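You operate a simulated robot arm through the tools that you are given. There is no shell and no other tool. Be economical: measure what you need, move in short steps, check, and stop when the job is done.

You run a simulated two-armed robot. Do the job below in one go: nothing can be reset, and whatever is moved stays where it is left.

## Task
Take the lid off the jar marked "C1" on the white bench in front of the jigs and lay it down there.

Only the result counts: the job must be done as asked and must still hold three seconds after the hand-in. Knocking over, shifting, dropping, spilling or breaking anything else fails it. A push-on lid holds only when it is set on centred and level and pressed home; a screw cap is set on level and turned clockwise until tight.

## Robot
Two 7-joint arms with three-finger grippers on one trunk, on a base that drives. Base frame: it is fixed to the floor where the robot stands at the start and does not move with it; the origin is under the middle of the robot, x ahead of it, y to its left, z up. Readings come in m, rad, newtons and seconds.
The left shoulder is at the start at [0.037, 0.154, 1.022], the right one opposite. With the tool pointing down near the work surface each hand reaches from about 0.1 to 0.62 m from the robot's upright axis, wherever it stands, measured 20 degrees to its own side. Places, roughly: jar [1.75, -0.25, 0.75]. Payload 2.69 kg a hand.
Tool frame (each hand has its own): the origin (TCP) lies between the finger pads and is the grasp point; the fingertips stand 0.029 m ahead of it; z points along the fingers, y is the line along which they close. The gripper opens to 0.12 m. The gripper's body begins 0.078 m behind the TCP.
Orientation is that of the tool frame in the base frame, as a unit quaternion [w, x, y, z]. With the fingers straight down and closing along the base's y, the tool's x points along the base's -x, its y along +y and its z along -z.

## Interface
- The arms move only by the tool move_arm. It takes "left_commands", "right_commands" or both (then of equal length, played together; a hand with none holds still); each is a list of rows, each a list of 7 numbers: the gripper command, from -1 (shut) to 1 (fully open), values between in proportion, then the shift along the base's x, y, z in m, then the turn, a rotation vector about the base's x, y, z in rad. In form: [[hand, dx, dy, dz, ax, ay, az], ...]. A call has 1 to 10 rows; each row shifts and turns the commanded pose from where the row before left it. Rows are played at 5 a second. More than 0.05 m and 0.15 rad between two rows, or a gripper value outside its range, and nothing of the call is played. A pose out of reach is approached as far as the arm can. The call stops where the force on the tool passes 40 N (or 10 N more than at its start, if that is more) or the arm is blocked; 0.2 s more then pass. Each finger halts on what it meets, pressing with about 21 N; the grip force reading is that of the motor and also rises with nothing between the fingers. The clock runs only during rows and for 0.2 s after the last one: add rows that do not move to give the fingers time. The reply holds the time, the measured pose of the TCP, the force on the tool along the base axes, the opening and the grip force, in the units named above and with some noise, with the torque about the TCP (base axes, N m) and any sound that the robot's microphone picked up, and new pictures: "views" is both (left out), scene, wrist or none (wrist: the cameras of the hands that moved).
- Cameras (640 x 400 px; columns grow to the right, rows downward): "scene" is now at [0.1477, 0.0032, 1.2012]; the picture's right is [0.05, -1.00, 0.00], its down [-0.29, -0.01, -0.96] and it looks along [0.96, 0.05, -0.29] (base axes); focal length 227 px, centre (320, 200). "left" rides on the left gripper at [0.063, 0, -0.104] in its tool frame; the picture's right is [0.00, 1.00, 0.00], its down [-0.83, 0.00, -0.56] and it looks along [-0.56, 0.00, 0.83] (tool axes); focal length 275 px, centre (320, 200). "right" rides on the right gripper at [0.063, 0, -0.104] in its tool frame; the picture's right is [0.00, 1.00, 0.00], its down [-0.83, 0.00, -0.56] and it looks along [-0.56, 0.00, 0.83] (tool axes); focal length 275 px, centre (320, 200). There is no depth. A picture from a camera that has moved, and an enlarged one, comes with that camera's place and axes in the base frame and with its lens.
- move_column(by): slides the trunk up (or, below 0, down) by that many m; the arms and the scene camera ride with it, the base frame stays. It gives what a move gives, with no picture.
- base_move(legs): drives the robot by 1 to 6 legs, each [ahead, left, turn to the left] in m, m and rad, along the robot's own axes; the way and the turn of a leg run together, so that a leg with both is an arc; at most 1.5 m and 3.142 rad a leg. The arms and the cameras ride along, it lands a little off, and it stops where it bumps. It gives what a move gives, and a new picture of the scene camera.
- head_to(pan, tilt): turns the head with the scene camera to pan (to the left, within 1.396 rad either way) and tilt (down, from -0.506 to 1.204), counted from straight ahead of the robot. It gives what a move gives, and a new picture of the scene camera.
- close_up(camera, box): a new picture of the part [left, top, right, bottom] of that camera's present view, enlarged. The clock stands still meanwhile.
- sign_off(): hands the job in; it is judged then, once.

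Work in short steps. Places have to be worked out from the pictures, the camera data and where the tool is seen: move nearer, look again, correct. Check each grasp and each placing, and mend what went wrong. You have 135 turns and 274 pictures in all, those below and enlarged ones among them. Open the grippers and draw the arms clear of the work before you hand the job in, unless the task says otherwise; then end with one line.

The tools are called after "Request:" by a JSON object that holds its "op" and its "data". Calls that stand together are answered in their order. move_arm: Moves the arms, as the interface text tells. Its arguments: {"type":"object","properties":{"left_commands":{"type":"array","items":{"type":"array","items":{"type":"number"}}},"right_commands":{"type":"array","items":{"type":"array","items":{"type":"number"}}},"views":{"type":"string","enum":["both","scene","wrist","none"]}},"required":[]} The other tools are called the same way: move_column (by) slides the trunk up or down; base_move (legs) drives the base; head_to (pan, tilt) turns the head that bears the scene camera; close_up (camera, box) takes an enlarged picture of a part of a camera's view; sign_off () hands the job in.

At the start:

```text
t: 0.0
left_ee_pos: [0.3637, 0.1784, 1.1476]
left_tcp_rot: [0.002, 0.0, 1.0, 0.0]
left_ft_force: [-0.5, -0.3, -0.2]
left_wrist_torque: [0.01, 0.02, -0.01]
left_gripper_width: 0.1197
left_gripper_force: 0.2
right_ee_pos: [0.3846, -0.1323, 1.0799]
right_tcp_rot: [0.0, 0.0, 1.0, 0.0]
right_ft_force: [-0.4, 0.0, -0.3]
right_wrist_torque: [0.0, -0.01, 0.0]
right_gripper_width: 0.1202
right_gripper_force: 0.0
trunk travel left (down, up): [-0.388, 0.05]
robot x, y, heading: [-0.002, 0.0019, 0.001]
head pan, tilt: [0.049, 0.29]
```

scene: 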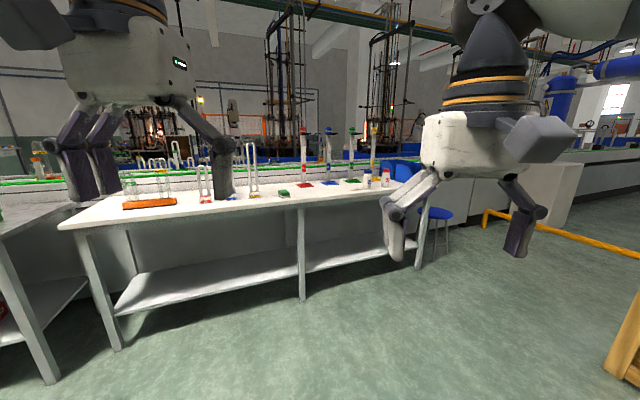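
right: 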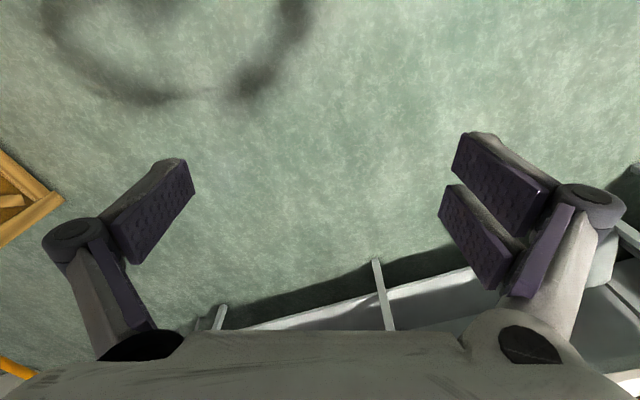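
left: 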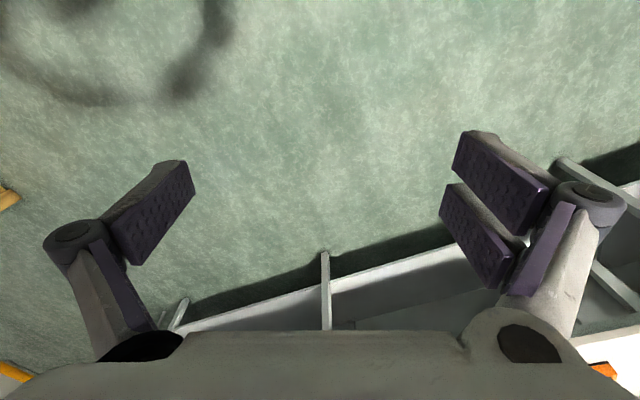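

The bench is ahead, with two small jars near its right end. I enlarge that part first.

Request:
{"op": "close_up", "data": {"camera": "scene", "box": [240, 120, 440, 245]}}

```text
3.20 times, centred on (340, 182) of scene
camera zoom: at [0.1477, 0.0032, 1.2012], right [0.05, -1.0, 0.0], down [-0.29, -0.01, -0.96], along [0.96, 0.05, -0.29], focal length 727 px, centre (256, 256)
```

zoom: 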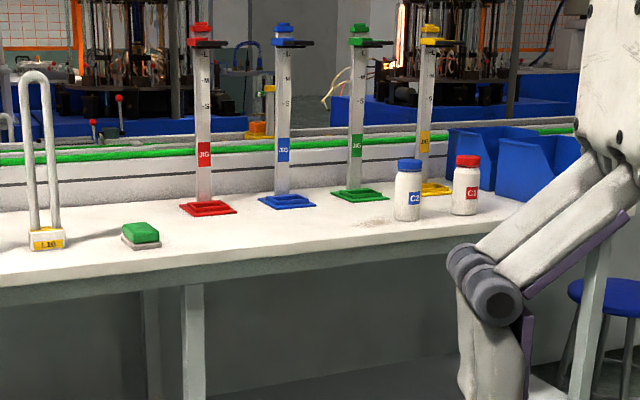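

The red-capped jar reads C1. The bench is skewed by about 0.4 rad, with its right end farther away. I drive part of the way and face it squarely.

Request:
{"op": "base_move", "data": {"legs": [[0.95, -0.5, 0], [0, 0, 0.42]]}}

Request:
{"op": "head_to", "data": {"pan": -0.1, "tilt": 0.5}}

```text
t: 6.8
left_ee_pos: [1.2225, -0.1961, 1.1465]
left_tcp_rot: [0.001, -0.213, 0.977, 0.0]
left_ft_force: [-0.5, 0.5, -0.7]
left_wrist_torque: [0.0, 0.01, 0.0]
left_gripper_width: 0.12
left_gripper_force: 0.0
right_ee_pos: [1.3703, -0.4714, 1.0792]
right_tcp_rot: [0.001, -0.212, 0.977, 0.0]
right_ft_force: [0.8, 0.4, 0.3]
right_wrist_torque: [0.03, -0.04, -0.04]
right_gripper_width: 0.1198
right_gripper_force: 0.1
trunk travel left (down, up): [-0.388, 0.05]
robot x, y, heading: [0.9671, -0.5112, 0.425]
head pan, tilt: [0.049, 0.29]
camera scene: at [1.0983, -0.4457, 1.2012], right [0.46, -0.89, 0.0], down [-0.25, -0.13, -0.96], along [0.85, 0.44, -0.29], focal length 227 px, centre (320, 200)
```

scene: 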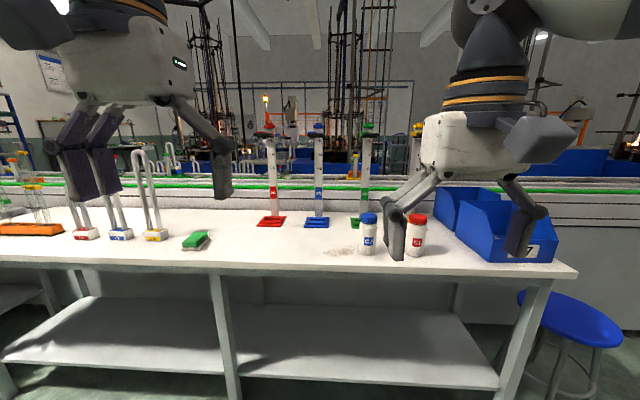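

```text
t: 7.6
left_ee_pos: [1.2227, -0.196, 1.1468]
left_tcp_rot: [0.001, -0.213, 0.977, 0.0]
left_ft_force: [0.7, 0.0, -0.7]
left_wrist_torque: [-0.01, -0.02, -0.01]
left_gripper_width: 0.1198
left_gripper_force: 0.0
right_ee_pos: [1.3711, -0.4704, 1.0797]
right_tcp_rot: [-0.001, -0.213, 0.977, 0.0]
right_ft_force: [0.9, -0.3, 0.3]
right_wrist_torque: [0.0, 0.03, 0.0]
right_gripper_width: 0.1198
right_gripper_force: 0.1
trunk travel left (down, up): [-0.388, 0.05]
robot x, y, heading: [0.9651, -0.5104, 0.426]
head pan, tilt: [-0.099, 0.499]
camera scene: at [1.1016, -0.4594, 1.1819], right [0.32, -0.95, 0.0], down [-0.45, -0.16, -0.88], along [0.83, 0.29, -0.48], focal length 227 px, centre (320, 200)
```

scene: 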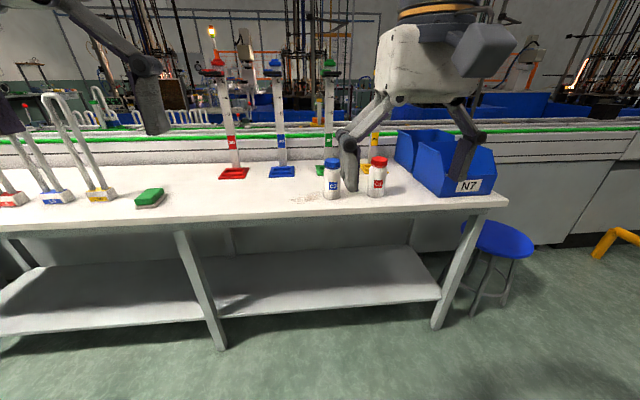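

Triangulating, the bench top is at z≈0.785, C1 stands at about (1.89, -0.41), and its lid top is near 0.925. I drive closer, leaving a margin to the bench edge.

Request:
{"op": "base_move", "data": {"legs": [[0.36, -0.1, 0]]}}

Request:
{"op": "head_to", "data": {"pan": -0.3, "tilt": 0.6}}

```text
t: 9.9
left_ee_pos: [1.5774, -0.131, 1.1472]
left_tcp_rot: [0.002, -0.222, 0.975, 0.001]
left_ft_force: [0.4, 0.1, 0.2]
left_wrist_torque: [-0.03, 0.02, 0.01]
left_gripper_width: 0.1201
left_gripper_force: 0.0
right_ee_pos: [1.7302, -0.4033, 1.0804]
right_tcp_rot: [0.0, -0.223, 0.975, 0.0]
right_ft_force: [0.8, 0.5, -1.4]
right_wrist_torque: [-0.03, -0.03, -0.01]
right_gripper_width: 0.1201
right_gripper_force: 0.1
trunk travel left (down, up): [-0.388, 0.05]
robot x, y, heading: [1.3254, -0.4509, 0.451]
head pan, tilt: [-0.099, 0.499]
camera scene: at [1.461, -0.396, 1.1818], right [0.34, -0.94, 0.0], down [-0.45, -0.16, -0.88], along [0.82, 0.3, -0.48], focal length 227 px, centre (320, 200)
```

scene: 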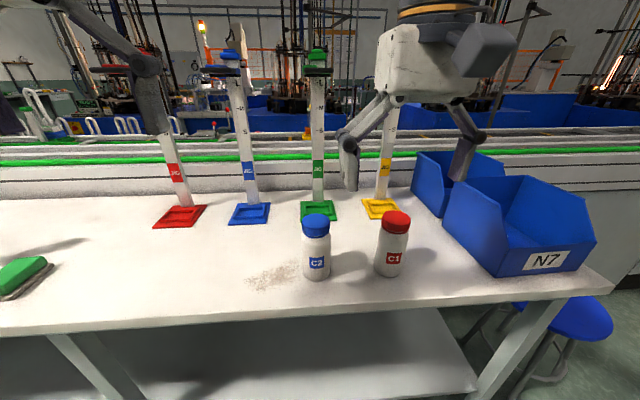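

```text
t: 10.7
left_ee_pos: [1.5768, -0.1307, 1.1469]
left_tcp_rot: [0.001, -0.221, 0.975, 0.0]
left_ft_force: [0.1, 0.7, 0.2]
left_wrist_torque: [0.02, 0.03, 0.0]
left_gripper_width: 0.1199
left_gripper_force: 0.0
right_ee_pos: [1.7293, -0.4032, 1.0804]
right_tcp_rot: [0.001, -0.223, 0.975, 0.0]
right_ft_force: [0.0, 0.1, 0.3]
right_wrist_torque: [0.02, 0.0, 0.02]
right_gripper_width: 0.1201
right_gripper_force: 0.1
trunk travel left (down, up): [-0.388, 0.05]
robot x, y, heading: [1.3273, -0.4485, 0.449]
head pan, tilt: [-0.3, 0.6]
camera scene: at [1.4624, -0.4141, 1.1728], right [0.15, -0.99, 0.0], down [-0.56, -0.08, -0.83], along [0.82, 0.12, -0.56], focal length 227 px, centre (320, 200)
```

scene: 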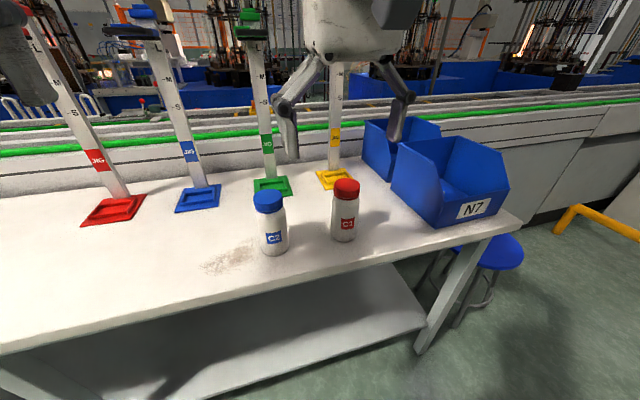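

Request:
{"op": "close_up", "data": {"camera": "scene", "box": [240, 165, 400, 265]}}

```text
4.00 times, centred on (320, 215) of scene
camera zoom: at [1.4624, -0.4141, 1.1728], right [0.15, -0.99, 0.0], down [-0.56, -0.08, -0.83], along [0.82, 0.12, -0.56], focal length 909 px, centre (320, 140)
```

zoom: 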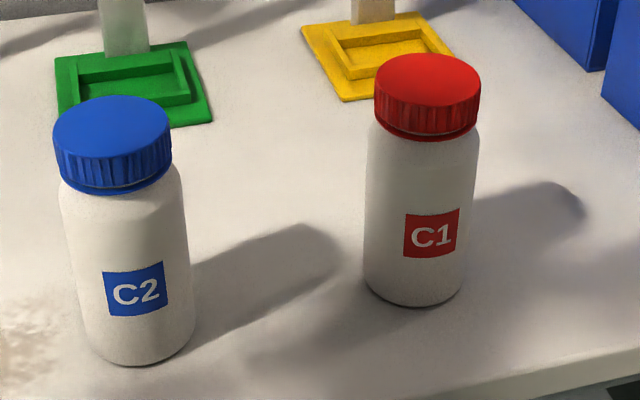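

C1 is a ribbed screw cap at about (1.885, -0.410), with lid top z≈0.93 and diameter ≈0.056. C2 stands 0.17 m to its left. I plan to hold the jar with the left hand from the front and unscrew with the right, so I first shift right to balance the reach.

Request:
{"op": "base_move", "data": {"legs": [[0.0, -0.1, 0]]}}

Request:
{"op": "head_to", "data": {"pan": -0.15, "tilt": 0.7}}

```text
t: 12.1
left_ee_pos: [1.6225, -0.2213, 1.1472]
left_tcp_rot: [0.001, -0.219, 0.976, 0.0]
left_ft_force: [-0.9, -0.6, -0.2]
left_wrist_torque: [0.01, 0.04, -0.01]
left_gripper_width: 0.1198
left_gripper_force: 0.1
right_ee_pos: [1.773, -0.4948, 1.0807]
right_tcp_rot: [0.0, -0.22, 0.976, 0.0]
right_ft_force: [0.2, -0.4, -0.7]
right_wrist_torque: [0.02, 0.01, 0.02]
right_gripper_width: 0.1198
right_gripper_force: 0.1
trunk travel left (down, up): [-0.388, 0.05]
robot x, y, heading: [1.3696, -0.5433, 0.444]
head pan, tilt: [-0.3, 0.6]
camera scene: at [1.5059, -0.5053, 1.1727], right [0.14, -0.99, 0.0], down [-0.56, -0.08, -0.82], along [0.82, 0.12, -0.57], focal length 227 px, centre (320, 200)
```

scene: 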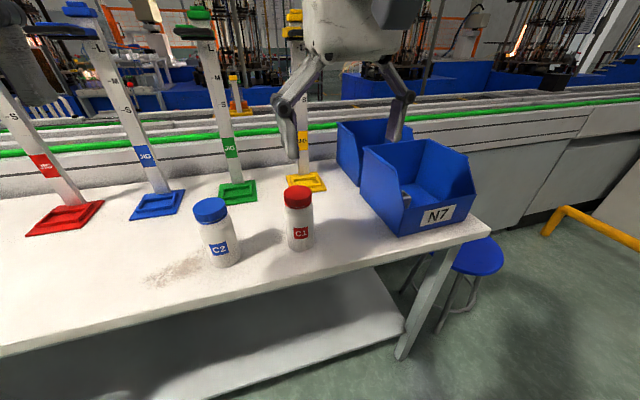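

```text
t: 12.8
left_ee_pos: [1.6214, -0.2228, 1.1465]
left_tcp_rot: [0.001, -0.221, 0.975, 0.0]
left_ft_force: [0.3, 0.3, 0.4]
left_wrist_torque: [0.02, 0.03, 0.02]
left_gripper_width: 0.1202
left_gripper_force: 0.0
right_ee_pos: [1.7723, -0.4945, 1.0807]
right_tcp_rot: [0.001, -0.22, 0.976, 0.0]
right_ft_force: [0.4, -0.5, 0.1]
right_wrist_torque: [-0.01, 0.05, -0.02]
right_gripper_width: 0.1198
right_gripper_force: 0.0
trunk travel left (down, up): [-0.388, 0.05]
robot x, y, heading: [1.3664, -0.536, 0.443]
head pan, tilt: [-0.15, 0.7]
camera scene: at [1.4995, -0.493, 1.1641], right [0.29, -0.96, 0.0], down [-0.62, -0.19, -0.77], along [0.73, 0.22, -0.64], focal length 227 px, centre (320, 200)
```

scene: 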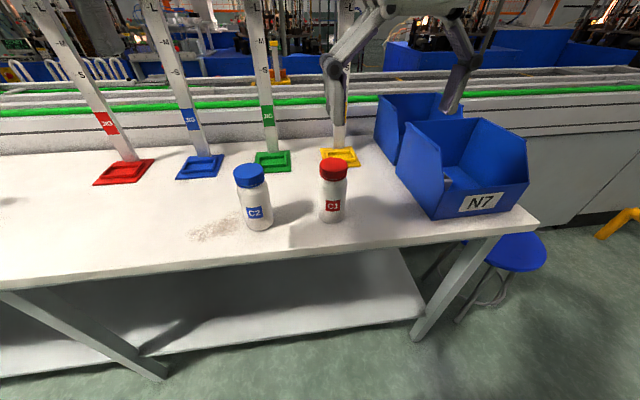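

I move the right hand above C1 while staying high.

Request:
{"op": "move_arm", "data": {"right_commands": [[1, 0.038, 0.028, 0.02, 0, 0, 0], [1, 0.038, 0.028, 0.02, 0, 0, 0], [1, 0.037, 0.029, 0.01, 0, 0, 0], [1, 0, 0, 0, 0, 0, 0]], "views": "both"}}

```text
refused: row 1 steps farther than a row can; nothing moved
```

The first row was 0.051 m, just over the limit, so I use smaller steps.

Request:
{"op": "move_arm", "data": {"right_commands": [[1, 0.028, 0.021, 0.0125, 0, 0, 0], [1, 0.028, 0.021, 0.0125, 0, 0, 0], [1, 0.028, 0.021, 0.0125, 0, 0, 0], [1, 0.028, 0.021, 0.0125, 0, 0, 0], [1, 0, 0, 0, 0, 0, 0]], "views": "both"}}

```text
t: 14.0
left_ee_pos: [1.6213, -0.2214, 1.1456]
left_tcp_rot: [0.002, -0.22, 0.975, 0.001]
left_ft_force: [-0.4, -0.4, -0.4]
left_wrist_torque: [-0.03, 0.01, 0.04]
left_gripper_width: 0.12
left_gripper_force: 0.0
right_ee_pos: [1.8549, -0.4325, 1.1174]
right_tcp_rot: [0.0, -0.221, 0.975, 0.0]
right_ft_force: [0.0, -0.2, 1.2]
right_wrist_torque: [-0.05, -0.01, 0.02]
right_gripper_width: 0.1199
right_gripper_force: 0.1
right hand out of reach, approached as far as the arm can: row 4
trunk travel left (down, up): [-0.388, 0.05]
robot x, y, heading: [1.3682, -0.5407, 0.444]
head pan, tilt: [-0.15, 0.7]
camera scene: at [1.4997, -0.4927, 1.1641], right [0.29, -0.96, 0.0], down [-0.62, -0.19, -0.76], along [0.73, 0.22, -0.64], focal length 227 px, centre (320, 200)
camera right: at [1.7983, -0.4606, 1.2211], right [-0.43, 0.9, 0.0], down [0.75, 0.36, 0.56], along [0.5, 0.24, -0.83], focal length 275 px, centre (320, 200)
```

scene: 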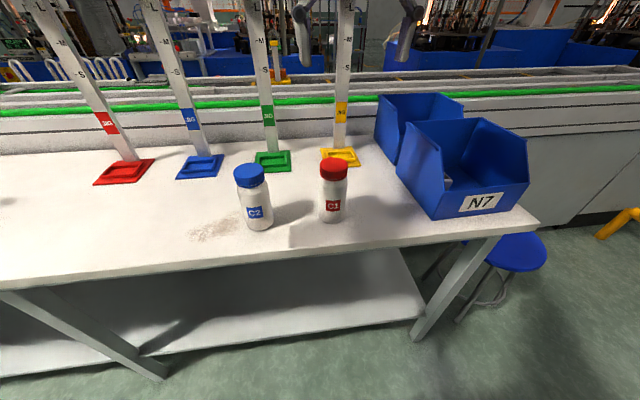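
right: 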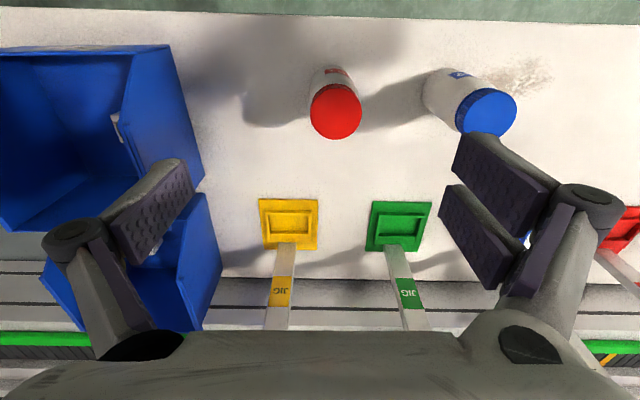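

Reach is limited at this height, so I drive 5 cm closer. The bench edge is still about 0.4 m away. I then lower the right hand slightly over the jar.

Request:
{"op": "base_move", "data": {"legs": [[0.05, 0, 0]]}}

```text
t: 14.9
left_ee_pos: [1.6693, -0.2002, 1.1458]
left_tcp_rot: [0.001, -0.22, 0.975, 0.0]
left_ft_force: [0.9, -0.9, 0.0]
left_wrist_torque: [0.02, 0.01, 0.0]
left_gripper_width: 0.1201
left_gripper_force: 0.1
right_ee_pos: [1.9023, -0.4114, 1.1163]
right_tcp_rot: [0.0, -0.219, 0.976, 0.0]
right_ft_force: [1.0, -0.1, -0.9]
right_wrist_torque: [-0.03, 0.06, 0.01]
right_gripper_width: 0.1201
right_gripper_force: 0.1
trunk travel left (down, up): [-0.388, 0.05]
robot x, y, heading: [1.4138, -0.5204, 0.443]
head pan, tilt: [-0.15, 0.7]
camera scene: at [1.5467, -0.4705, 1.164], right [0.29, -0.96, 0.0], down [-0.62, -0.19, -0.76], along [0.73, 0.22, -0.64], focal length 227 px, centre (320, 200)
```

scene: 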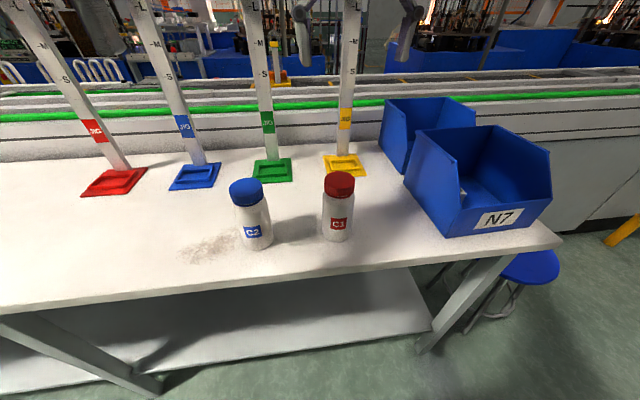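

I centre the right hand over the lid and lower it to z≈1.05.

Request:
{"op": "move_arm", "data": {"right_commands": [[1, -0.012, 0.002, -0.03, 0, 0, 0], [1, -0.012, 0.001, -0.035, 0, 0, 0], [1, 0, 0, 0, 0, 0, 0]], "views": "wrist"}}

```text
t: 15.7
left_ee_pos: [1.6675, -0.2004, 1.147]
left_tcp_rot: [0.001, -0.22, 0.975, 0.0]
left_ft_force: [-0.8, 0.1, -0.4]
left_wrist_torque: [-0.01, 0.01, 0.01]
left_gripper_width: 0.12
left_gripper_force: 0.1
right_ee_pos: [1.879, -0.4087, 1.0513]
right_tcp_rot: [0.001, -0.22, 0.976, 0.001]
right_ft_force: [0.9, -0.3, -0.3]
right_wrist_torque: [-0.04, -0.03, 0.01]
right_gripper_width: 0.12
right_gripper_force: 0.0
trunk travel left (down, up): [-0.388, 0.05]
robot x, y, heading: [1.4116, -0.5185, 0.442]
head pan, tilt: [-0.15, 0.7]
camera right: at [1.8216, -0.4377, 1.1555], right [-0.43, 0.9, 0.0], down [0.75, 0.36, 0.56], along [0.5, 0.24, -0.83], focal length 275 px, centre (320, 200)
```

right: 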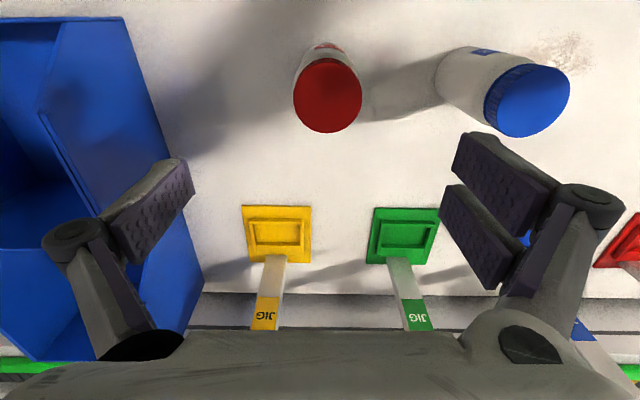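

Combining the views, C1 is at (1.864, -0.411), lid top ≈0.94 and bench ≈0.80. Now I bring the left hand down in front of the jar, turning it by yaw first and then tilt.

Request:
{"op": "move_arm", "data": {"left_commands": [[1, 0, -0.02, -0.02, 0, 0, -0.118], [1, 0, -0.02, -0.02, 0, 0, -0.118], [1, 0, -0.02, -0.02, 0, 0, -0.117], [1, 0, -0.02, -0.02, 0.0134, -0.149, 0], [1, 0, -0.02, -0.02, 0.0134, -0.149, 0], [1, 0, -0.02, -0.02, 0.0134, -0.149, 0], [1, 0, 0, 0, 0, 0, 0]], "views": "both"}}

```text
t: 17.3
left_ee_pos: [1.6705, -0.3195, 1.0258]
left_tcp_rot: [0.225, -0.044, 0.973, 0.009]
left_ft_force: [0.1, -0.1, 0.4]
left_wrist_torque: [-0.01, -0.01, 0.0]
left_gripper_width: 0.12
left_gripper_force: 0.0
right_ee_pos: [1.8789, -0.4083, 1.0525]
right_tcp_rot: [0.001, -0.22, 0.976, -0.001]
right_ft_force: [-0.1, -0.3, 0.3]
right_wrist_torque: [0.0, 0.0, 0.0]
right_gripper_width: 0.12
right_gripper_force: 0.0
trunk travel left (down, up): [-0.388, 0.05]
robot x, y, heading: [1.4115, -0.5158, 0.44]
head pan, tilt: [-0.15, 0.7]
camera scene: at [1.5459, -0.4708, 1.1641], right [0.29, -0.96, 0.0], down [-0.62, -0.19, -0.76], along [0.73, 0.22, -0.64], focal length 227 px, centre (320, 200)
camera left: at [1.5676, -0.3294, 1.091], right [-0.09, 1.0, 0.0], down [0.5, 0.04, 0.86], along [0.86, 0.07, -0.5], focal length 275 px, centre (320, 200)
```

scene: 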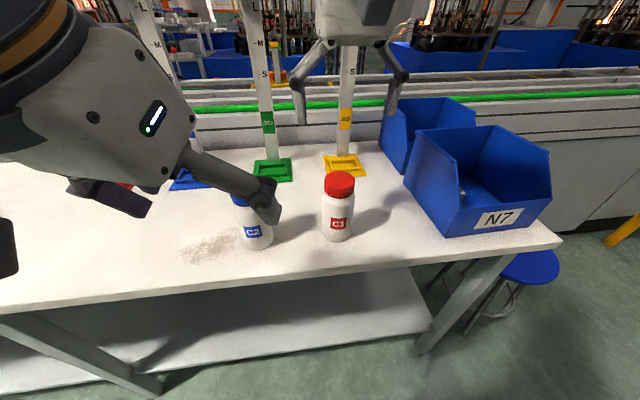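
left: 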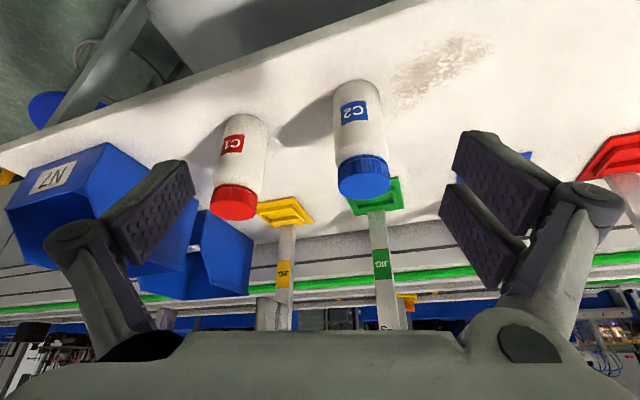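

The left camera confirms the lid at (1.864, -0.408), z≈0.935. I finish the tilt and go to the pre-grasp point 0.2 m back on the approach line.

Request:
{"op": "move_arm", "data": {"left_commands": [[1, 0.004, -0.026, -0.018, 0.0134, -0.149, 0], [1, 0.004, -0.026, -0.018, 0.0134, -0.149, 0], [1, 0.005, -0.026, -0.018, 0.0134, -0.149, 0], [1, 0.006, -0.028, -0.02, 0.0134, -0.149, 0], [1, 0, 0, 0, 0, 0, 0]], "views": "both"}}

```text
t: 18.4
left_ee_pos: [1.7259, -0.3829, 0.9544]
left_tcp_rot: [0.494, -0.101, 0.86, 0.08]
left_ft_force: [-0.2, -0.2, 0.0]
left_wrist_torque: [-0.02, 0.02, -0.01]
left_gripper_width: 0.12
left_gripper_force: 0.1
left hand out of reach, approached as far as the arm can: row 3, 4
right_ee_pos: [1.8771, -0.4072, 1.0535]
right_tcp_rot: [0.001, -0.22, 0.975, -0.002]
right_ft_force: [-0.2, 0.6, 0.5]
right_wrist_torque: [-0.05, -0.04, -0.02]
right_gripper_width: 0.12
right_gripper_force: 0.0
trunk travel left (down, up): [-0.388, 0.05]
robot x, y, heading: [1.4165, -0.5197, 0.445]
head pan, tilt: [-0.15, 0.7]
stopped in row 5 (left hand): the arm was blocked; the commanded pose is now the measured one
camera scene: at [1.545, -0.4701, 1.1639], right [0.29, -0.96, 0.0], down [-0.62, -0.19, -0.76], along [0.73, 0.22, -0.65], focal length 227 px, centre (320, 200)
camera left: at [1.6101, -0.414, 0.9519], right [-0.25, 0.97, 0.04], down [-0.05, -0.06, 1.0], along [0.97, 0.25, 0.07], focal length 275 px, centre (320, 200)
```

scene: 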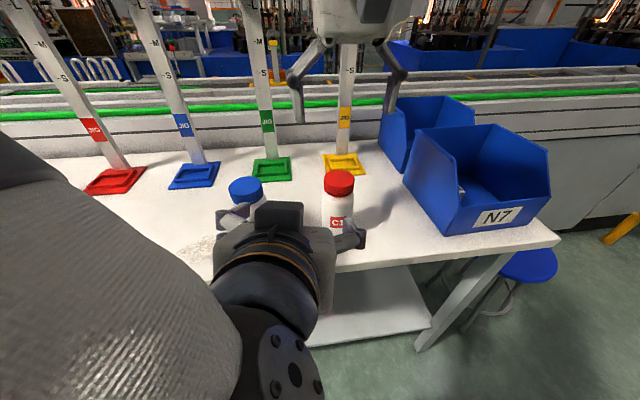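
left: 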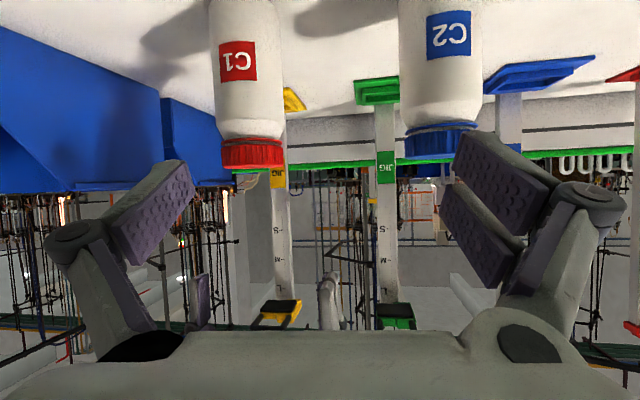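

The left arm is cramped that close and the hand ended off the line near C2. No contact force shows. I back the robot off by 0.1 m, which draws both hands straight back.

Request:
{"op": "base_move", "data": {"legs": [[-0.1, 0, 0]]}}

```text
t: 19.6
left_ee_pos: [1.6367, -0.4259, 0.9551]
left_tcp_rot: [0.494, -0.102, 0.86, 0.082]
left_ft_force: [0.0, 0.5, 0.2]
left_wrist_torque: [0.01, 0.0, -0.02]
left_gripper_width: 0.1203
left_gripper_force: 0.0
right_ee_pos: [1.7876, -0.452, 1.0523]
right_tcp_rot: [0.001, -0.223, 0.975, -0.001]
right_ft_force: [-0.8, -0.3, 0.6]
right_wrist_torque: [0.0, -0.03, -0.01]
right_gripper_width: 0.1201
right_gripper_force: 0.0
trunk travel left (down, up): [-0.388, 0.05]
robot x, y, heading: [1.3238, -0.5604, 0.451]
head pan, tilt: [-0.15, 0.7]
camera scene: at [1.4552, -0.5136, 1.1642], right [0.29, -0.96, 0.0], down [-0.62, -0.19, -0.77], along [0.73, 0.22, -0.64], focal length 227 px, centre (320, 200)
```

scene: 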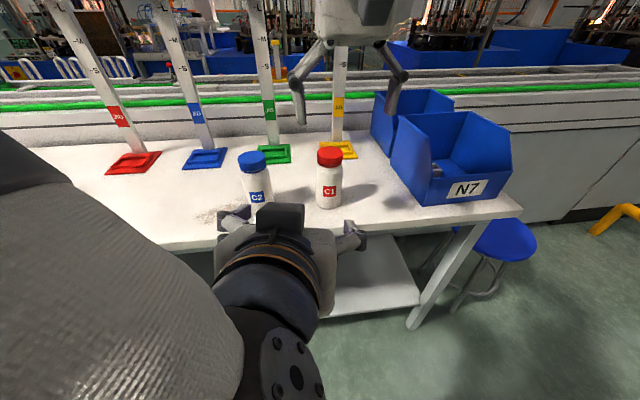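

There is room now. I keep the present hand orientation (tool axis (0.83, 0.24, -0.5)) and move to 0.17 m back on its line through the jar body.

Request:
{"op": "move_arm", "data": {"left_commands": [[0.7, 0.0, -0.026, 0, 0, 0, 0], [0.7, 0.028, 0, -0.006, 0, 0, 0], [0.7, 0.028, 0, -0.006, 0, 0, 0], [0.7, 0.028, 0, -0.006, 0, 0, 0], [0.7, 0, 0, 0, 0, 0, 0]], "views": "both"}}

```text
t: 20.8
left_ee_pos: [1.7201, -0.4526, 0.9344]
left_tcp_rot: [0.494, -0.101, 0.86, 0.081]
left_ft_force: [-0.2, 0.2, 0.0]
left_wrist_torque: [0.0, -0.02, 0.02]
left_gripper_width: 0.1021
left_gripper_force: 0.1
right_ee_pos: [1.787, -0.4497, 1.0518]
right_tcp_rot: [0.001, -0.222, 0.975, -0.001]
right_ft_force: [-0.5, 0.9, -0.1]
right_wrist_torque: [0.02, 0.02, 0.01]
right_gripper_width: 0.1201
right_gripper_force: 0.0
trunk travel left (down, up): [-0.388, 0.05]
robot x, y, heading: [1.3247, -0.5571, 0.447]
head pan, tilt: [-0.15, 0.7]
camera scene: at [1.4558, -0.5132, 1.1642], right [0.29, -0.96, 0.0], down [-0.62, -0.19, -0.77], along [0.73, 0.22, -0.64], focal length 227 px, centre (320, 200)
camera left: at [1.6039, -0.4833, 0.9314], right [-0.25, 0.97, 0.04], down [-0.05, -0.06, 1.0], along [0.97, 0.25, 0.07], focal length 275 px, centre (320, 200)
```

scene: 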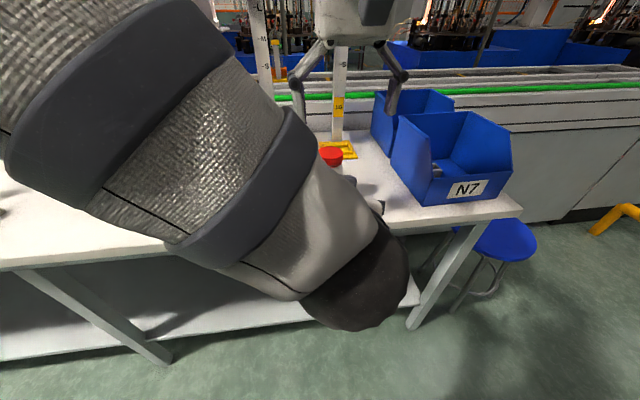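
left: 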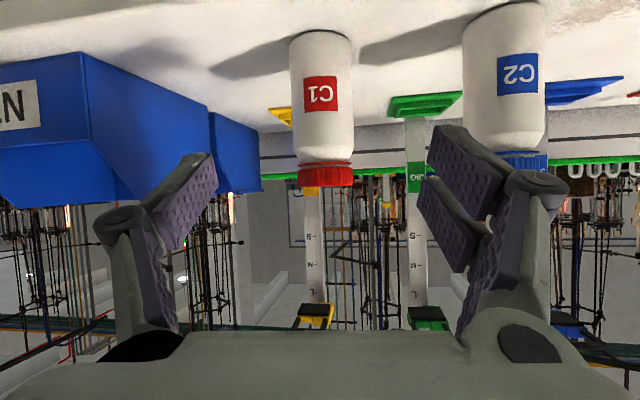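

The jar sits centred in the left hand's view. I move the right hand back above the lid, out of the left hand's way.

Request:
{"op": "move_arm", "data": {"right_commands": [[1, 0.026, 0.014, 0.0, 0, 0, 0], [1, 0.026, 0.014, 0.0, 0, 0, 0], [1, 0.025, 0.012, 0.0, 0, 0, 0], [1, 0, 0, 0, 0, 0, 0]], "views": "wrist"}}

```text
t: 21.8
left_ee_pos: [1.7198, -0.4519, 0.9334]
left_tcp_rot: [0.493, -0.102, 0.86, 0.082]
left_ft_force: [0.5, -0.3, -0.2]
left_wrist_torque: [0.0, -0.04, 0.03]
left_gripper_width: 0.102
left_gripper_force: 0.0
right_ee_pos: [1.8401, -0.4219, 1.0511]
right_tcp_rot: [0.001, -0.224, 0.975, 0.0]
right_ft_force: [0.1, 0.2, 0.1]
right_wrist_torque: [0.01, -0.02, -0.01]
right_gripper_width: 0.1199
right_gripper_force: 0.1
right hand out of reach, approached as far as the arm can: row 3
trunk travel left (down, up): [-0.388, 0.05]
robot x, y, heading: [1.324, -0.5636, 0.442]
head pan, tilt: [-0.15, 0.7]
camera right: at [1.7828, -0.4488, 1.1551], right [-0.44, 0.9, 0.0], down [0.75, 0.37, 0.56], along [0.5, 0.24, -0.83], focal length 275 px, centre (320, 200)
```

right: 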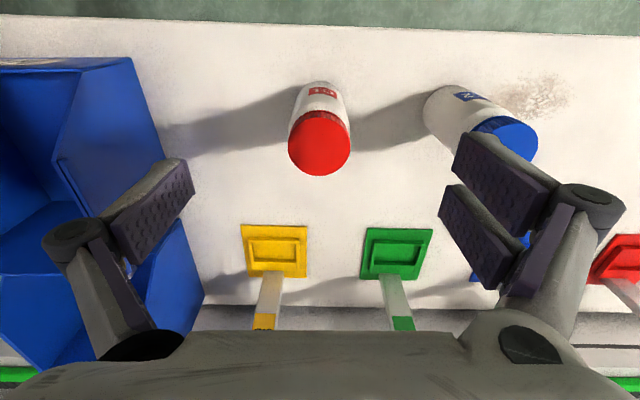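

The right hand hits its reach limit at this height. I test whether it reaches the jar axis slightly lower, at z≈1.0, with tips still above the lid.

Request:
{"op": "move_arm", "data": {"right_commands": [[1, 0.0, 0.0, -0.04, 0, 0, 0], [1, 0.012, 0.005, -0.01, 0, 0, 0], [1, 0.012, 0.006, 0, 0, 0, 0], [1, 0, 0, 0, 0, 0, 0]], "views": "wrist"}}

```text
t: 22.8
left_ee_pos: [1.7206, -0.4515, 0.9354]
left_tcp_rot: [0.493, -0.102, 0.86, 0.082]
left_ft_force: [0.3, -0.3, -0.1]
left_wrist_torque: [-0.03, -0.03, 0.0]
left_gripper_width: 0.1018
left_gripper_force: 0.1
right_ee_pos: [1.8627, -0.4113, 0.9997]
right_tcp_rot: [0.002, -0.223, 0.975, -0.001]
right_ft_force: [-0.2, 0.1, 0.1]
right_wrist_torque: [0.0, -0.04, -0.02]
right_gripper_width: 0.1203
right_gripper_force: 0.0
trunk travel left (down, up): [-0.388, 0.05]
robot x, y, heading: [1.3248, -0.5623, 0.444]
head pan, tilt: [-0.15, 0.7]
camera right: at [1.8055, -0.4394, 1.1038], right [-0.44, 0.9, 0.0], down [0.75, 0.36, 0.56], along [0.5, 0.24, -0.83], focal length 275 px, centre (320, 200)
```

right: 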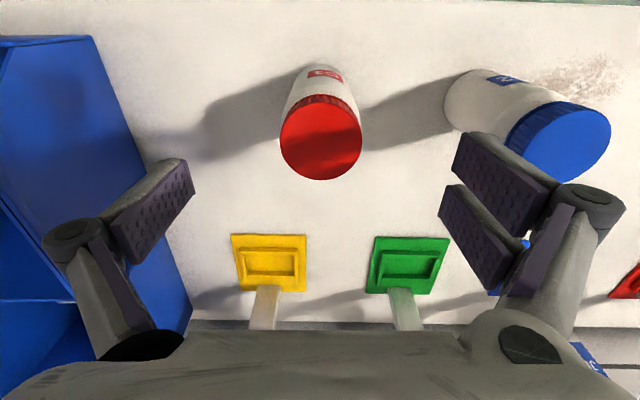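

The right hand is now exactly over the lid (1.863, -0.411), so it can reach. I advance the left hand to the jar body along its approach line.

Request:
{"op": "move_arm", "data": {"left_commands": [[0.7, 0.021, 0.006, -0.0122, 0, 0, 0], [0.7, 0.021, 0.006, -0.0122, 0, 0, 0], [0.7, 0.021, 0.006, -0.0122, 0, 0, 0], [0.7, 0.021, 0.006, -0.0122, 0, 0, 0], [0.7, 0.021, 0.006, -0.0122, 0, 0, 0], [0.7, 0, 0, 0, 0, 0, 0]], "views": "both"}}

```text
t: 24.2
left_ee_pos: [1.8264, -0.4227, 0.8761]
left_tcp_rot: [0.493, -0.102, 0.86, 0.082]
left_ft_force: [0.2, -0.2, -0.1]
left_wrist_torque: [-0.01, -0.02, -0.01]
left_gripper_width: 0.1019
left_gripper_force: 0.1
right_ee_pos: [1.8612, -0.4097, 1.0001]
right_tcp_rot: [0.001, -0.222, 0.975, -0.001]
right_ft_force: [-0.8, 0.3, 0.0]
right_wrist_torque: [0.0, 0.02, 0.01]
right_gripper_width: 0.1199
right_gripper_force: 0.1
trunk travel left (down, up): [-0.388, 0.05]
robot x, y, heading: [1.3283, -0.5601, 0.446]
head pan, tilt: [-0.15, 0.7]
camera scene: at [1.4558, -0.5132, 1.1642], right [0.29, -0.96, 0.0], down [-0.62, -0.19, -0.77], along [0.73, 0.22, -0.64], focal length 227 px, centre (320, 200)
camera left: at [1.7101, -0.4542, 0.8725], right [-0.25, 0.97, 0.04], down [-0.05, -0.06, 1.0], along [0.97, 0.25, 0.06], focal length 275 px, centre (320, 200)
```

scene: 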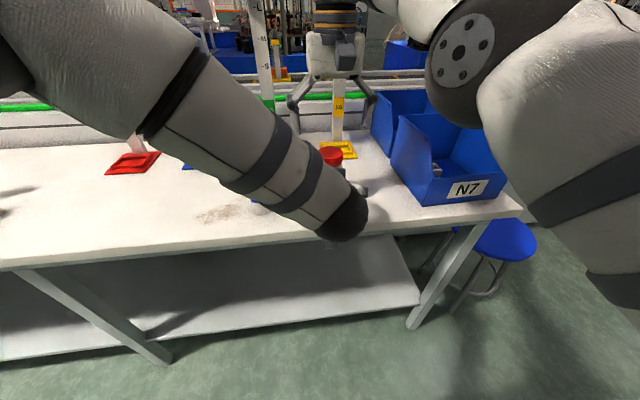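
left: 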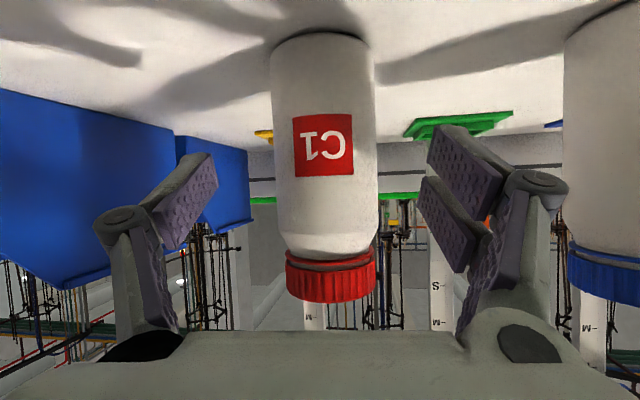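

The jar is centred between the left fingers. I advance the remaining 4.5 cm, then close on the body.

Request:
{"op": "move_arm", "data": {"left_commands": [[0.7, 0.0185, 0.006, -0.012, 0, 0, 0], [0.7, 0.0185, 0.006, -0.012, 0, 0, 0], [0.7, 0, 0, 0, 0, 0, 0]], "views": "wrist"}}

```text
t: 25.0
left_ee_pos: [1.8621, -0.4127, 0.8525]
left_tcp_rot: [0.493, -0.102, 0.86, 0.082]
left_ft_force: [-0.3, 0.0, 0.5]
left_wrist_torque: [0.02, 0.0, 0.01]
left_gripper_width: 0.102
left_gripper_force: 0.1
right_ee_pos: [1.8618, -0.4113, 0.9995]
right_tcp_rot: [0.001, -0.222, 0.975, -0.001]
right_ft_force: [0.4, -0.6, -0.4]
right_wrist_torque: [0.02, 0.02, -0.03]
right_gripper_width: 0.12
right_gripper_force: 0.2
trunk travel left (down, up): [-0.388, 0.05]
robot x, y, heading: [1.3268, -0.5585, 0.451]
head pan, tilt: [-0.15, 0.7]
camera left: at [1.7467, -0.4439, 0.8491], right [-0.25, 0.97, 0.04], down [-0.05, -0.06, 1.0], along [0.97, 0.25, 0.06], focal length 275 px, centre (320, 200)
```

left: 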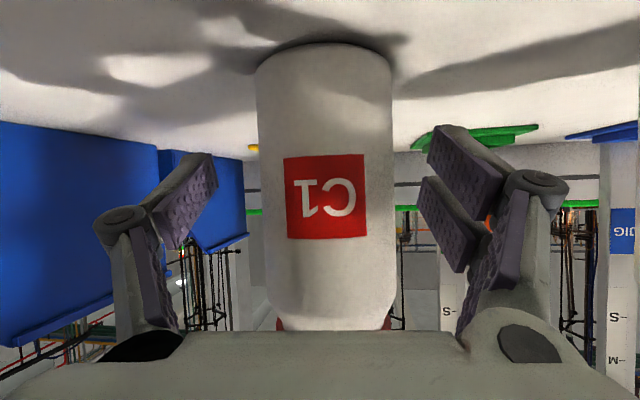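

Centring is within about 2 mm. I close the left hand on the body.

Request:
{"op": "move_arm", "data": {"left_commands": [[0.5, -0.0004, 0.0015, 0, 0, 0, 0], [0.2, 0, 0, 0, 0, 0, 0], [-0.1, 0, 0, 0, 0, 0, 0], [-0.3, 0, 0, 0, 0, 0, 0], [-1, 0, 0, 0, 0, 0, 0], [-1, 0, 0, 0, 0, 0, 0]], "views": "wrist"}}

```text
t: 26.4
left_ee_pos: [1.8641, -0.4097, 0.8516]
left_tcp_rot: [0.493, -0.102, 0.86, 0.082]
left_ft_force: [0.3, 0.3, 0.4]
left_wrist_torque: [0.02, -0.02, -0.01]
left_gripper_width: 0.0585
left_gripper_force: 21.1
right_ee_pos: [1.8616, -0.4106, 0.9987]
right_tcp_rot: [0.001, -0.222, 0.975, 0.0]
right_ft_force: [0.3, 0.8, 0.4]
right_wrist_torque: [0.01, 0.02, 0.02]
right_gripper_width: 0.1199
right_gripper_force: 0.1
trunk travel left (down, up): [-0.388, 0.05]
robot x, y, heading: [1.3272, -0.5621, 0.448]
head pan, tilt: [-0.15, 0.7]
camera left: at [1.7462, -0.4411, 0.849], right [-0.25, 0.97, 0.04], down [-0.05, -0.06, 1.0], along [0.97, 0.25, 0.06], focal length 275 px, centre (320, 200)
```

left: 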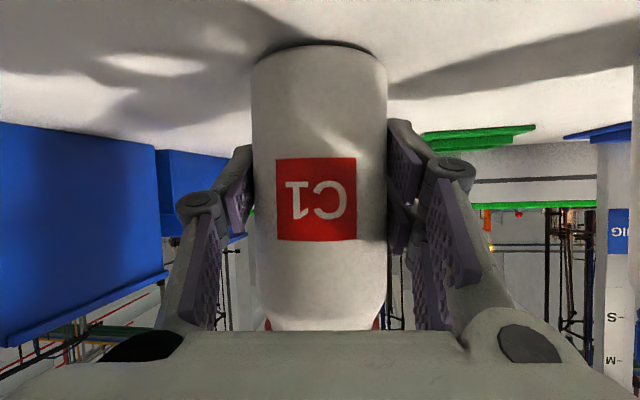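

The jar is held (width 0.0585, 21 N, nothing moved). I lower the right hand around the lid to TCP z≈0.94.

Request:
{"op": "move_arm", "data": {"right_commands": [[0.5, 0.001, 0, -0.015, 0, 0, 0], [0.5, 0.001, 0, -0.015, 0, 0, 0], [0.5, 0, 0, -0.015, 0, 0, 0], [0.5, 0, 0, -0.014, 0, 0, 0], [0.5, 0, 0, 0, 0, 0, 0]], "views": "both"}}

```text
t: 27.6
left_ee_pos: [1.8631, -0.4107, 0.8512]
left_tcp_rot: [0.493, -0.102, 0.86, 0.083]
left_ft_force: [0.1, -0.2, 1.3]
left_wrist_torque: [-0.07, -0.04, -0.02]
left_gripper_width: 0.0584
left_gripper_force: 21.6
right_ee_pos: [1.8678, -0.41, 0.9424]
right_tcp_rot: [0.001, -0.222, 0.975, 0.0]
right_ft_force: [-0.2, -0.7, 0.2]
right_wrist_torque: [0.01, -0.02, 0.0]
right_gripper_width: 0.09
right_gripper_force: 0.1
trunk travel left (down, up): [-0.388, 0.05]
robot x, y, heading: [1.3263, -0.5596, 0.447]
head pan, tilt: [-0.15, 0.7]
camera scene: at [1.4558, -0.5132, 1.1641], right [0.29, -0.96, 0.0], down [-0.62, -0.19, -0.77], along [0.73, 0.22, -0.64], focal length 227 px, centre (320, 200)
camera right: at [1.8102, -0.4391, 1.0453], right [-0.44, 0.9, 0.0], down [0.75, 0.36, 0.56], along [0.5, 0.24, -0.83], focal length 275 px, centre (320, 200)
```

scene: 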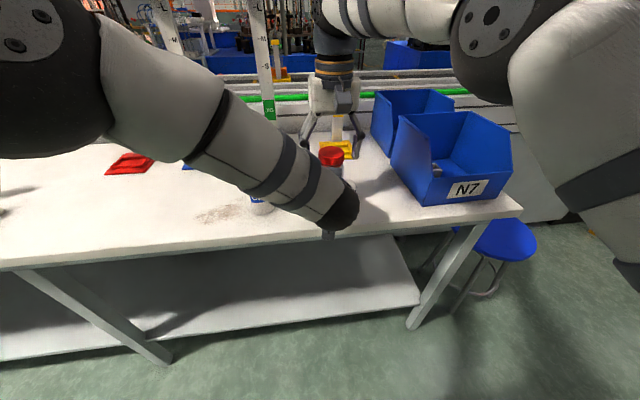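
right: 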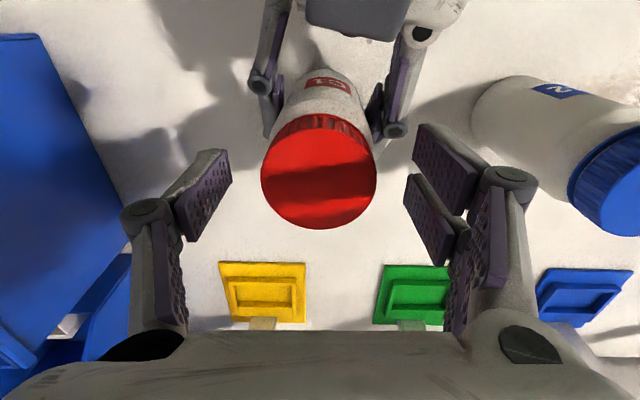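

The lid centre lies about 6 mm nearer the robot than the TCP. I correct that and close on the lid.

Request:
{"op": "move_arm", "data": {"right_commands": [[0.5, -0.0055, -0.003, -0.002, 0, 0, 0], [0.3, 0, 0, 0, 0, 0, 0], [0.1, 0, 0, 0, 0, 0, 0], [-0.05, 0, 0, 0, 0, 0, 0], [-1, 0, 0, 0, 0, 0, 0], [-1, 0, 0, 0, 0, 0, 0]], "views": "wrist"}}

```text
t: 29.0
left_ee_pos: [1.8632, -0.4109, 0.8523]
left_tcp_rot: [0.492, -0.102, 0.861, 0.082]
left_ft_force: [0.8, 0.0, 1.1]
left_wrist_torque: [-0.15, -0.05, -0.05]
left_gripper_width: 0.0582
left_gripper_force: 21.1
right_ee_pos: [1.8613, -0.4146, 0.9393]
right_tcp_rot: [0.001, -0.223, 0.975, 0.0]
right_ft_force: [-0.7, 0.4, 1.1]
right_wrist_torque: [0.1, 0.04, 0.07]
right_gripper_width: 0.0517
right_gripper_force: 21.3
trunk travel left (down, up): [-0.388, 0.05]
robot x, y, heading: [1.3266, -0.5624, 0.448]
head pan, tilt: [-0.15, 0.7]
camera right: at [1.8042, -0.4425, 1.0433], right [-0.44, 0.9, 0.0], down [0.75, 0.36, 0.56], along [0.5, 0.24, -0.83], focal length 275 px, centre (320, 200)
```

right: 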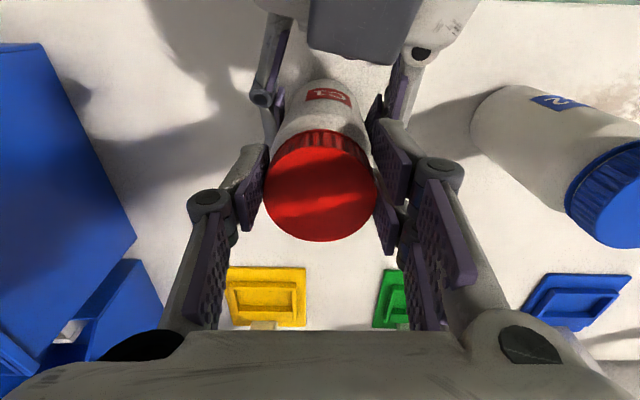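

The lid is gripped at width 0.052. I turn it counterclockwise as a first test of the twist.

Request:
{"op": "move_arm", "data": {"right_commands": [[-1, 0, 0, 0, 0, 0, 0.1], [-1, 0, 0, 0, 0, 0, 0.1], [-1, 0, 0, 0, 0, 0, 0.1], [-1, 0, 0, 0, 0, 0, 0.1], [-1, 0, 0, 0, 0, 0, 0]], "left_commands": [[-1, 0, 0, 0, 0, 0, 0], [-1, 0, 0, 0, 0, 0, 0], [-1, 0, 0, 0, 0, 0, 0], [-1, 0, 0, 0, 0, 0, 0], [-1, 0, 0, 0, 0, 0, 0]], "views": "wrist"}}

```text
t: 30.2
left_ee_pos: [1.8639, -0.4076, 0.8515]
left_tcp_rot: [0.492, -0.103, 0.861, 0.082]
left_ft_force: [-12.4, 12.9, 0.5]
left_wrist_torque: [-0.94, -0.74, 0.07]
left_gripper_width: 0.0591
left_gripper_force: 21.1
right_ee_pos: [1.8632, -0.4152, 0.9414]
right_tcp_rot: [0.001, -0.412, 0.911, -0.002]
right_ft_force: [10.7, -12.8, 0.2]
right_wrist_torque: [-0.24, -0.32, -0.16]
right_gripper_width: 0.0515
right_gripper_force: 21.1
trunk travel left (down, up): [-0.388, 0.05]
robot x, y, heading: [1.3256, -0.5622, 0.444]
head pan, tilt: [-0.15, 0.7]
camera right: at [1.8203, -0.4627, 1.0445], right [-0.75, 0.66, 0.0], down [0.55, 0.63, 0.56], along [0.37, 0.42, -0.83], focal length 275 px, centre (320, 200)
camera left: at [1.7462, -0.4403, 0.8486], right [-0.26, 0.97, 0.04], down [-0.05, -0.06, 1.0], along [0.97, 0.25, 0.06], focal length 275 px, centre (320, 200)
```

right: 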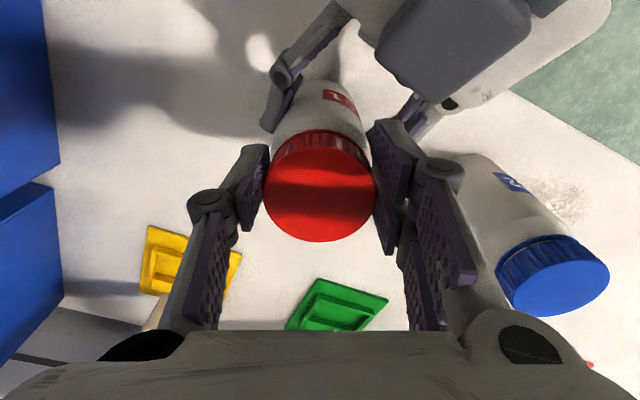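
left: 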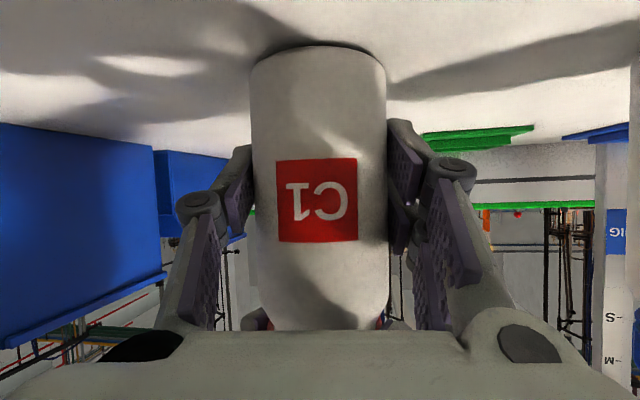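

The lid turns while the jar stays put. There is a sideways load of about 17 N, so I relieve it with a small shift and keep turning.

Request:
{"op": "move_arm", "data": {"right_commands": [[-1, 0.002, -0.002, 0.0002, 0, 0, 0.0], [-1, 0, 0, 0.0003, 0, 0, 0.13], [-1, 0, 0, 0.0003, 0, 0, 0.13], [-1, 0, 0, 0.0003, 0, 0, 0.13], [-1, 0, 0, 0.0003, 0, 0, 0.13], [-1, 0, 0, 0, 0, 0, 0]], "left_commands": [[-1, 0, 0, 0, 0, 0, 0], [-1, 0, 0, 0, 0, 0, 0], [-1, 0, 0, 0, 0, 0, 0], [-1, 0, 0, 0, 0, 0, 0], [-1, 0, 0, 0, 0, 0, 0], [-1, 0, 0, 0, 0, 0, 0]], "views": "wrist"}}

```text
t: 31.6
left_ee_pos: [1.8631, -0.4105, 0.8521]
left_tcp_rot: [0.493, -0.102, 0.86, 0.082]
left_ft_force: [-13.2, 17.3, -1.5]
left_wrist_torque: [-0.92, -0.7, 0.09]
left_gripper_width: 0.0598
left_gripper_force: 20.9
right_ee_pos: [1.8642, -0.4159, 0.9413]
right_tcp_rot: [0.001, -0.632, 0.775, -0.002]
right_ft_force: [12.5, -16.5, 1.0]
right_wrist_torque: [-0.66, -0.51, -0.19]
right_gripper_width: 0.0513
right_gripper_force: 21.1
trunk travel left (down, up): [-0.388, 0.05]
robot x, y, heading: [1.3267, -0.5612, 0.447]
head pan, tilt: [-0.15, 0.7]
camera right: at [1.8512, -0.4789, 1.0453], right [-0.98, 0.2, 0.0], down [0.16, 0.82, 0.56], along [0.11, 0.54, -0.83], focal length 275 px, centre (320, 200)
camera left: at [1.7461, -0.4409, 0.8487], right [-0.25, 0.97, 0.04], down [-0.05, -0.06, 1.0], along [0.97, 0.25, 0.06], focal length 275 px, centre (320, 200)
```

right: 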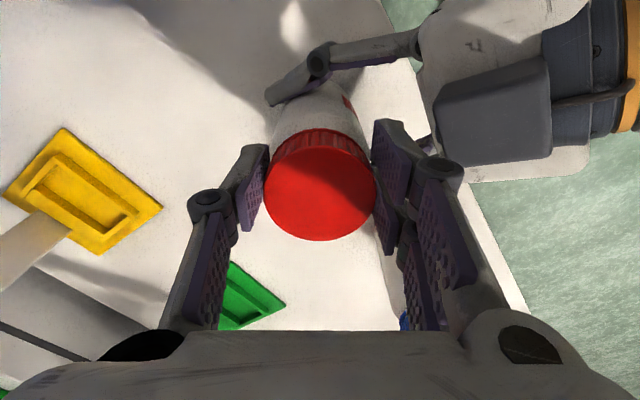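
left: 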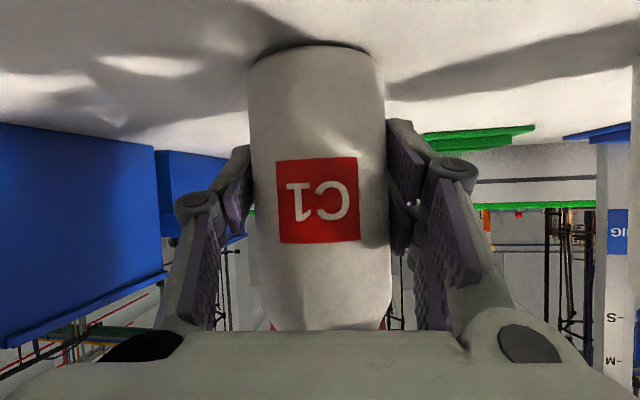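

The sideways load persists and the jar leans slightly toward +y, so I shift the right hand further toward +x, -y without turning and read the force.

Request:
{"op": "move_arm", "data": {"right_commands": [[-1, 0.0015, -0.002, 0, 0, 0, 0.0], [-1, 0.0015, -0.002, 0, 0, 0, 0], [-1, 0, 0, 0, 0, 0, 0]], "left_commands": [[-1, 0, 0, 0, 0, 0, 0], [-1, 0, 0, 0, 0, 0, 0], [-1, 0, 0, 0, 0, 0, 0]], "views": "none"}}

```text
t: 32.4
left_ee_pos: [1.8646, -0.4114, 0.8515]
left_tcp_rot: [0.493, -0.101, 0.86, 0.081]
left_ft_force: [5.3, 4.2, -0.7]
left_wrist_torque: [-0.7, 0.29, -0.01]
left_gripper_width: 0.059
left_gripper_force: 21.3
right_ee_pos: [1.8649, -0.4197, 0.942]
right_tcp_rot: [0.001, -0.633, 0.774, 0.001]
right_ft_force: [-5.1, -4.2, 0.2]
right_wrist_torque: [0.3, 0.15, 0.09]
right_gripper_width: 0.0514
right_gripper_force: 21.3
trunk travel left (down, up): [-0.388, 0.05]
robot x, y, heading: [1.3275, -0.5633, 0.449]
head pan, tilt: [-0.15, 0.7]
```

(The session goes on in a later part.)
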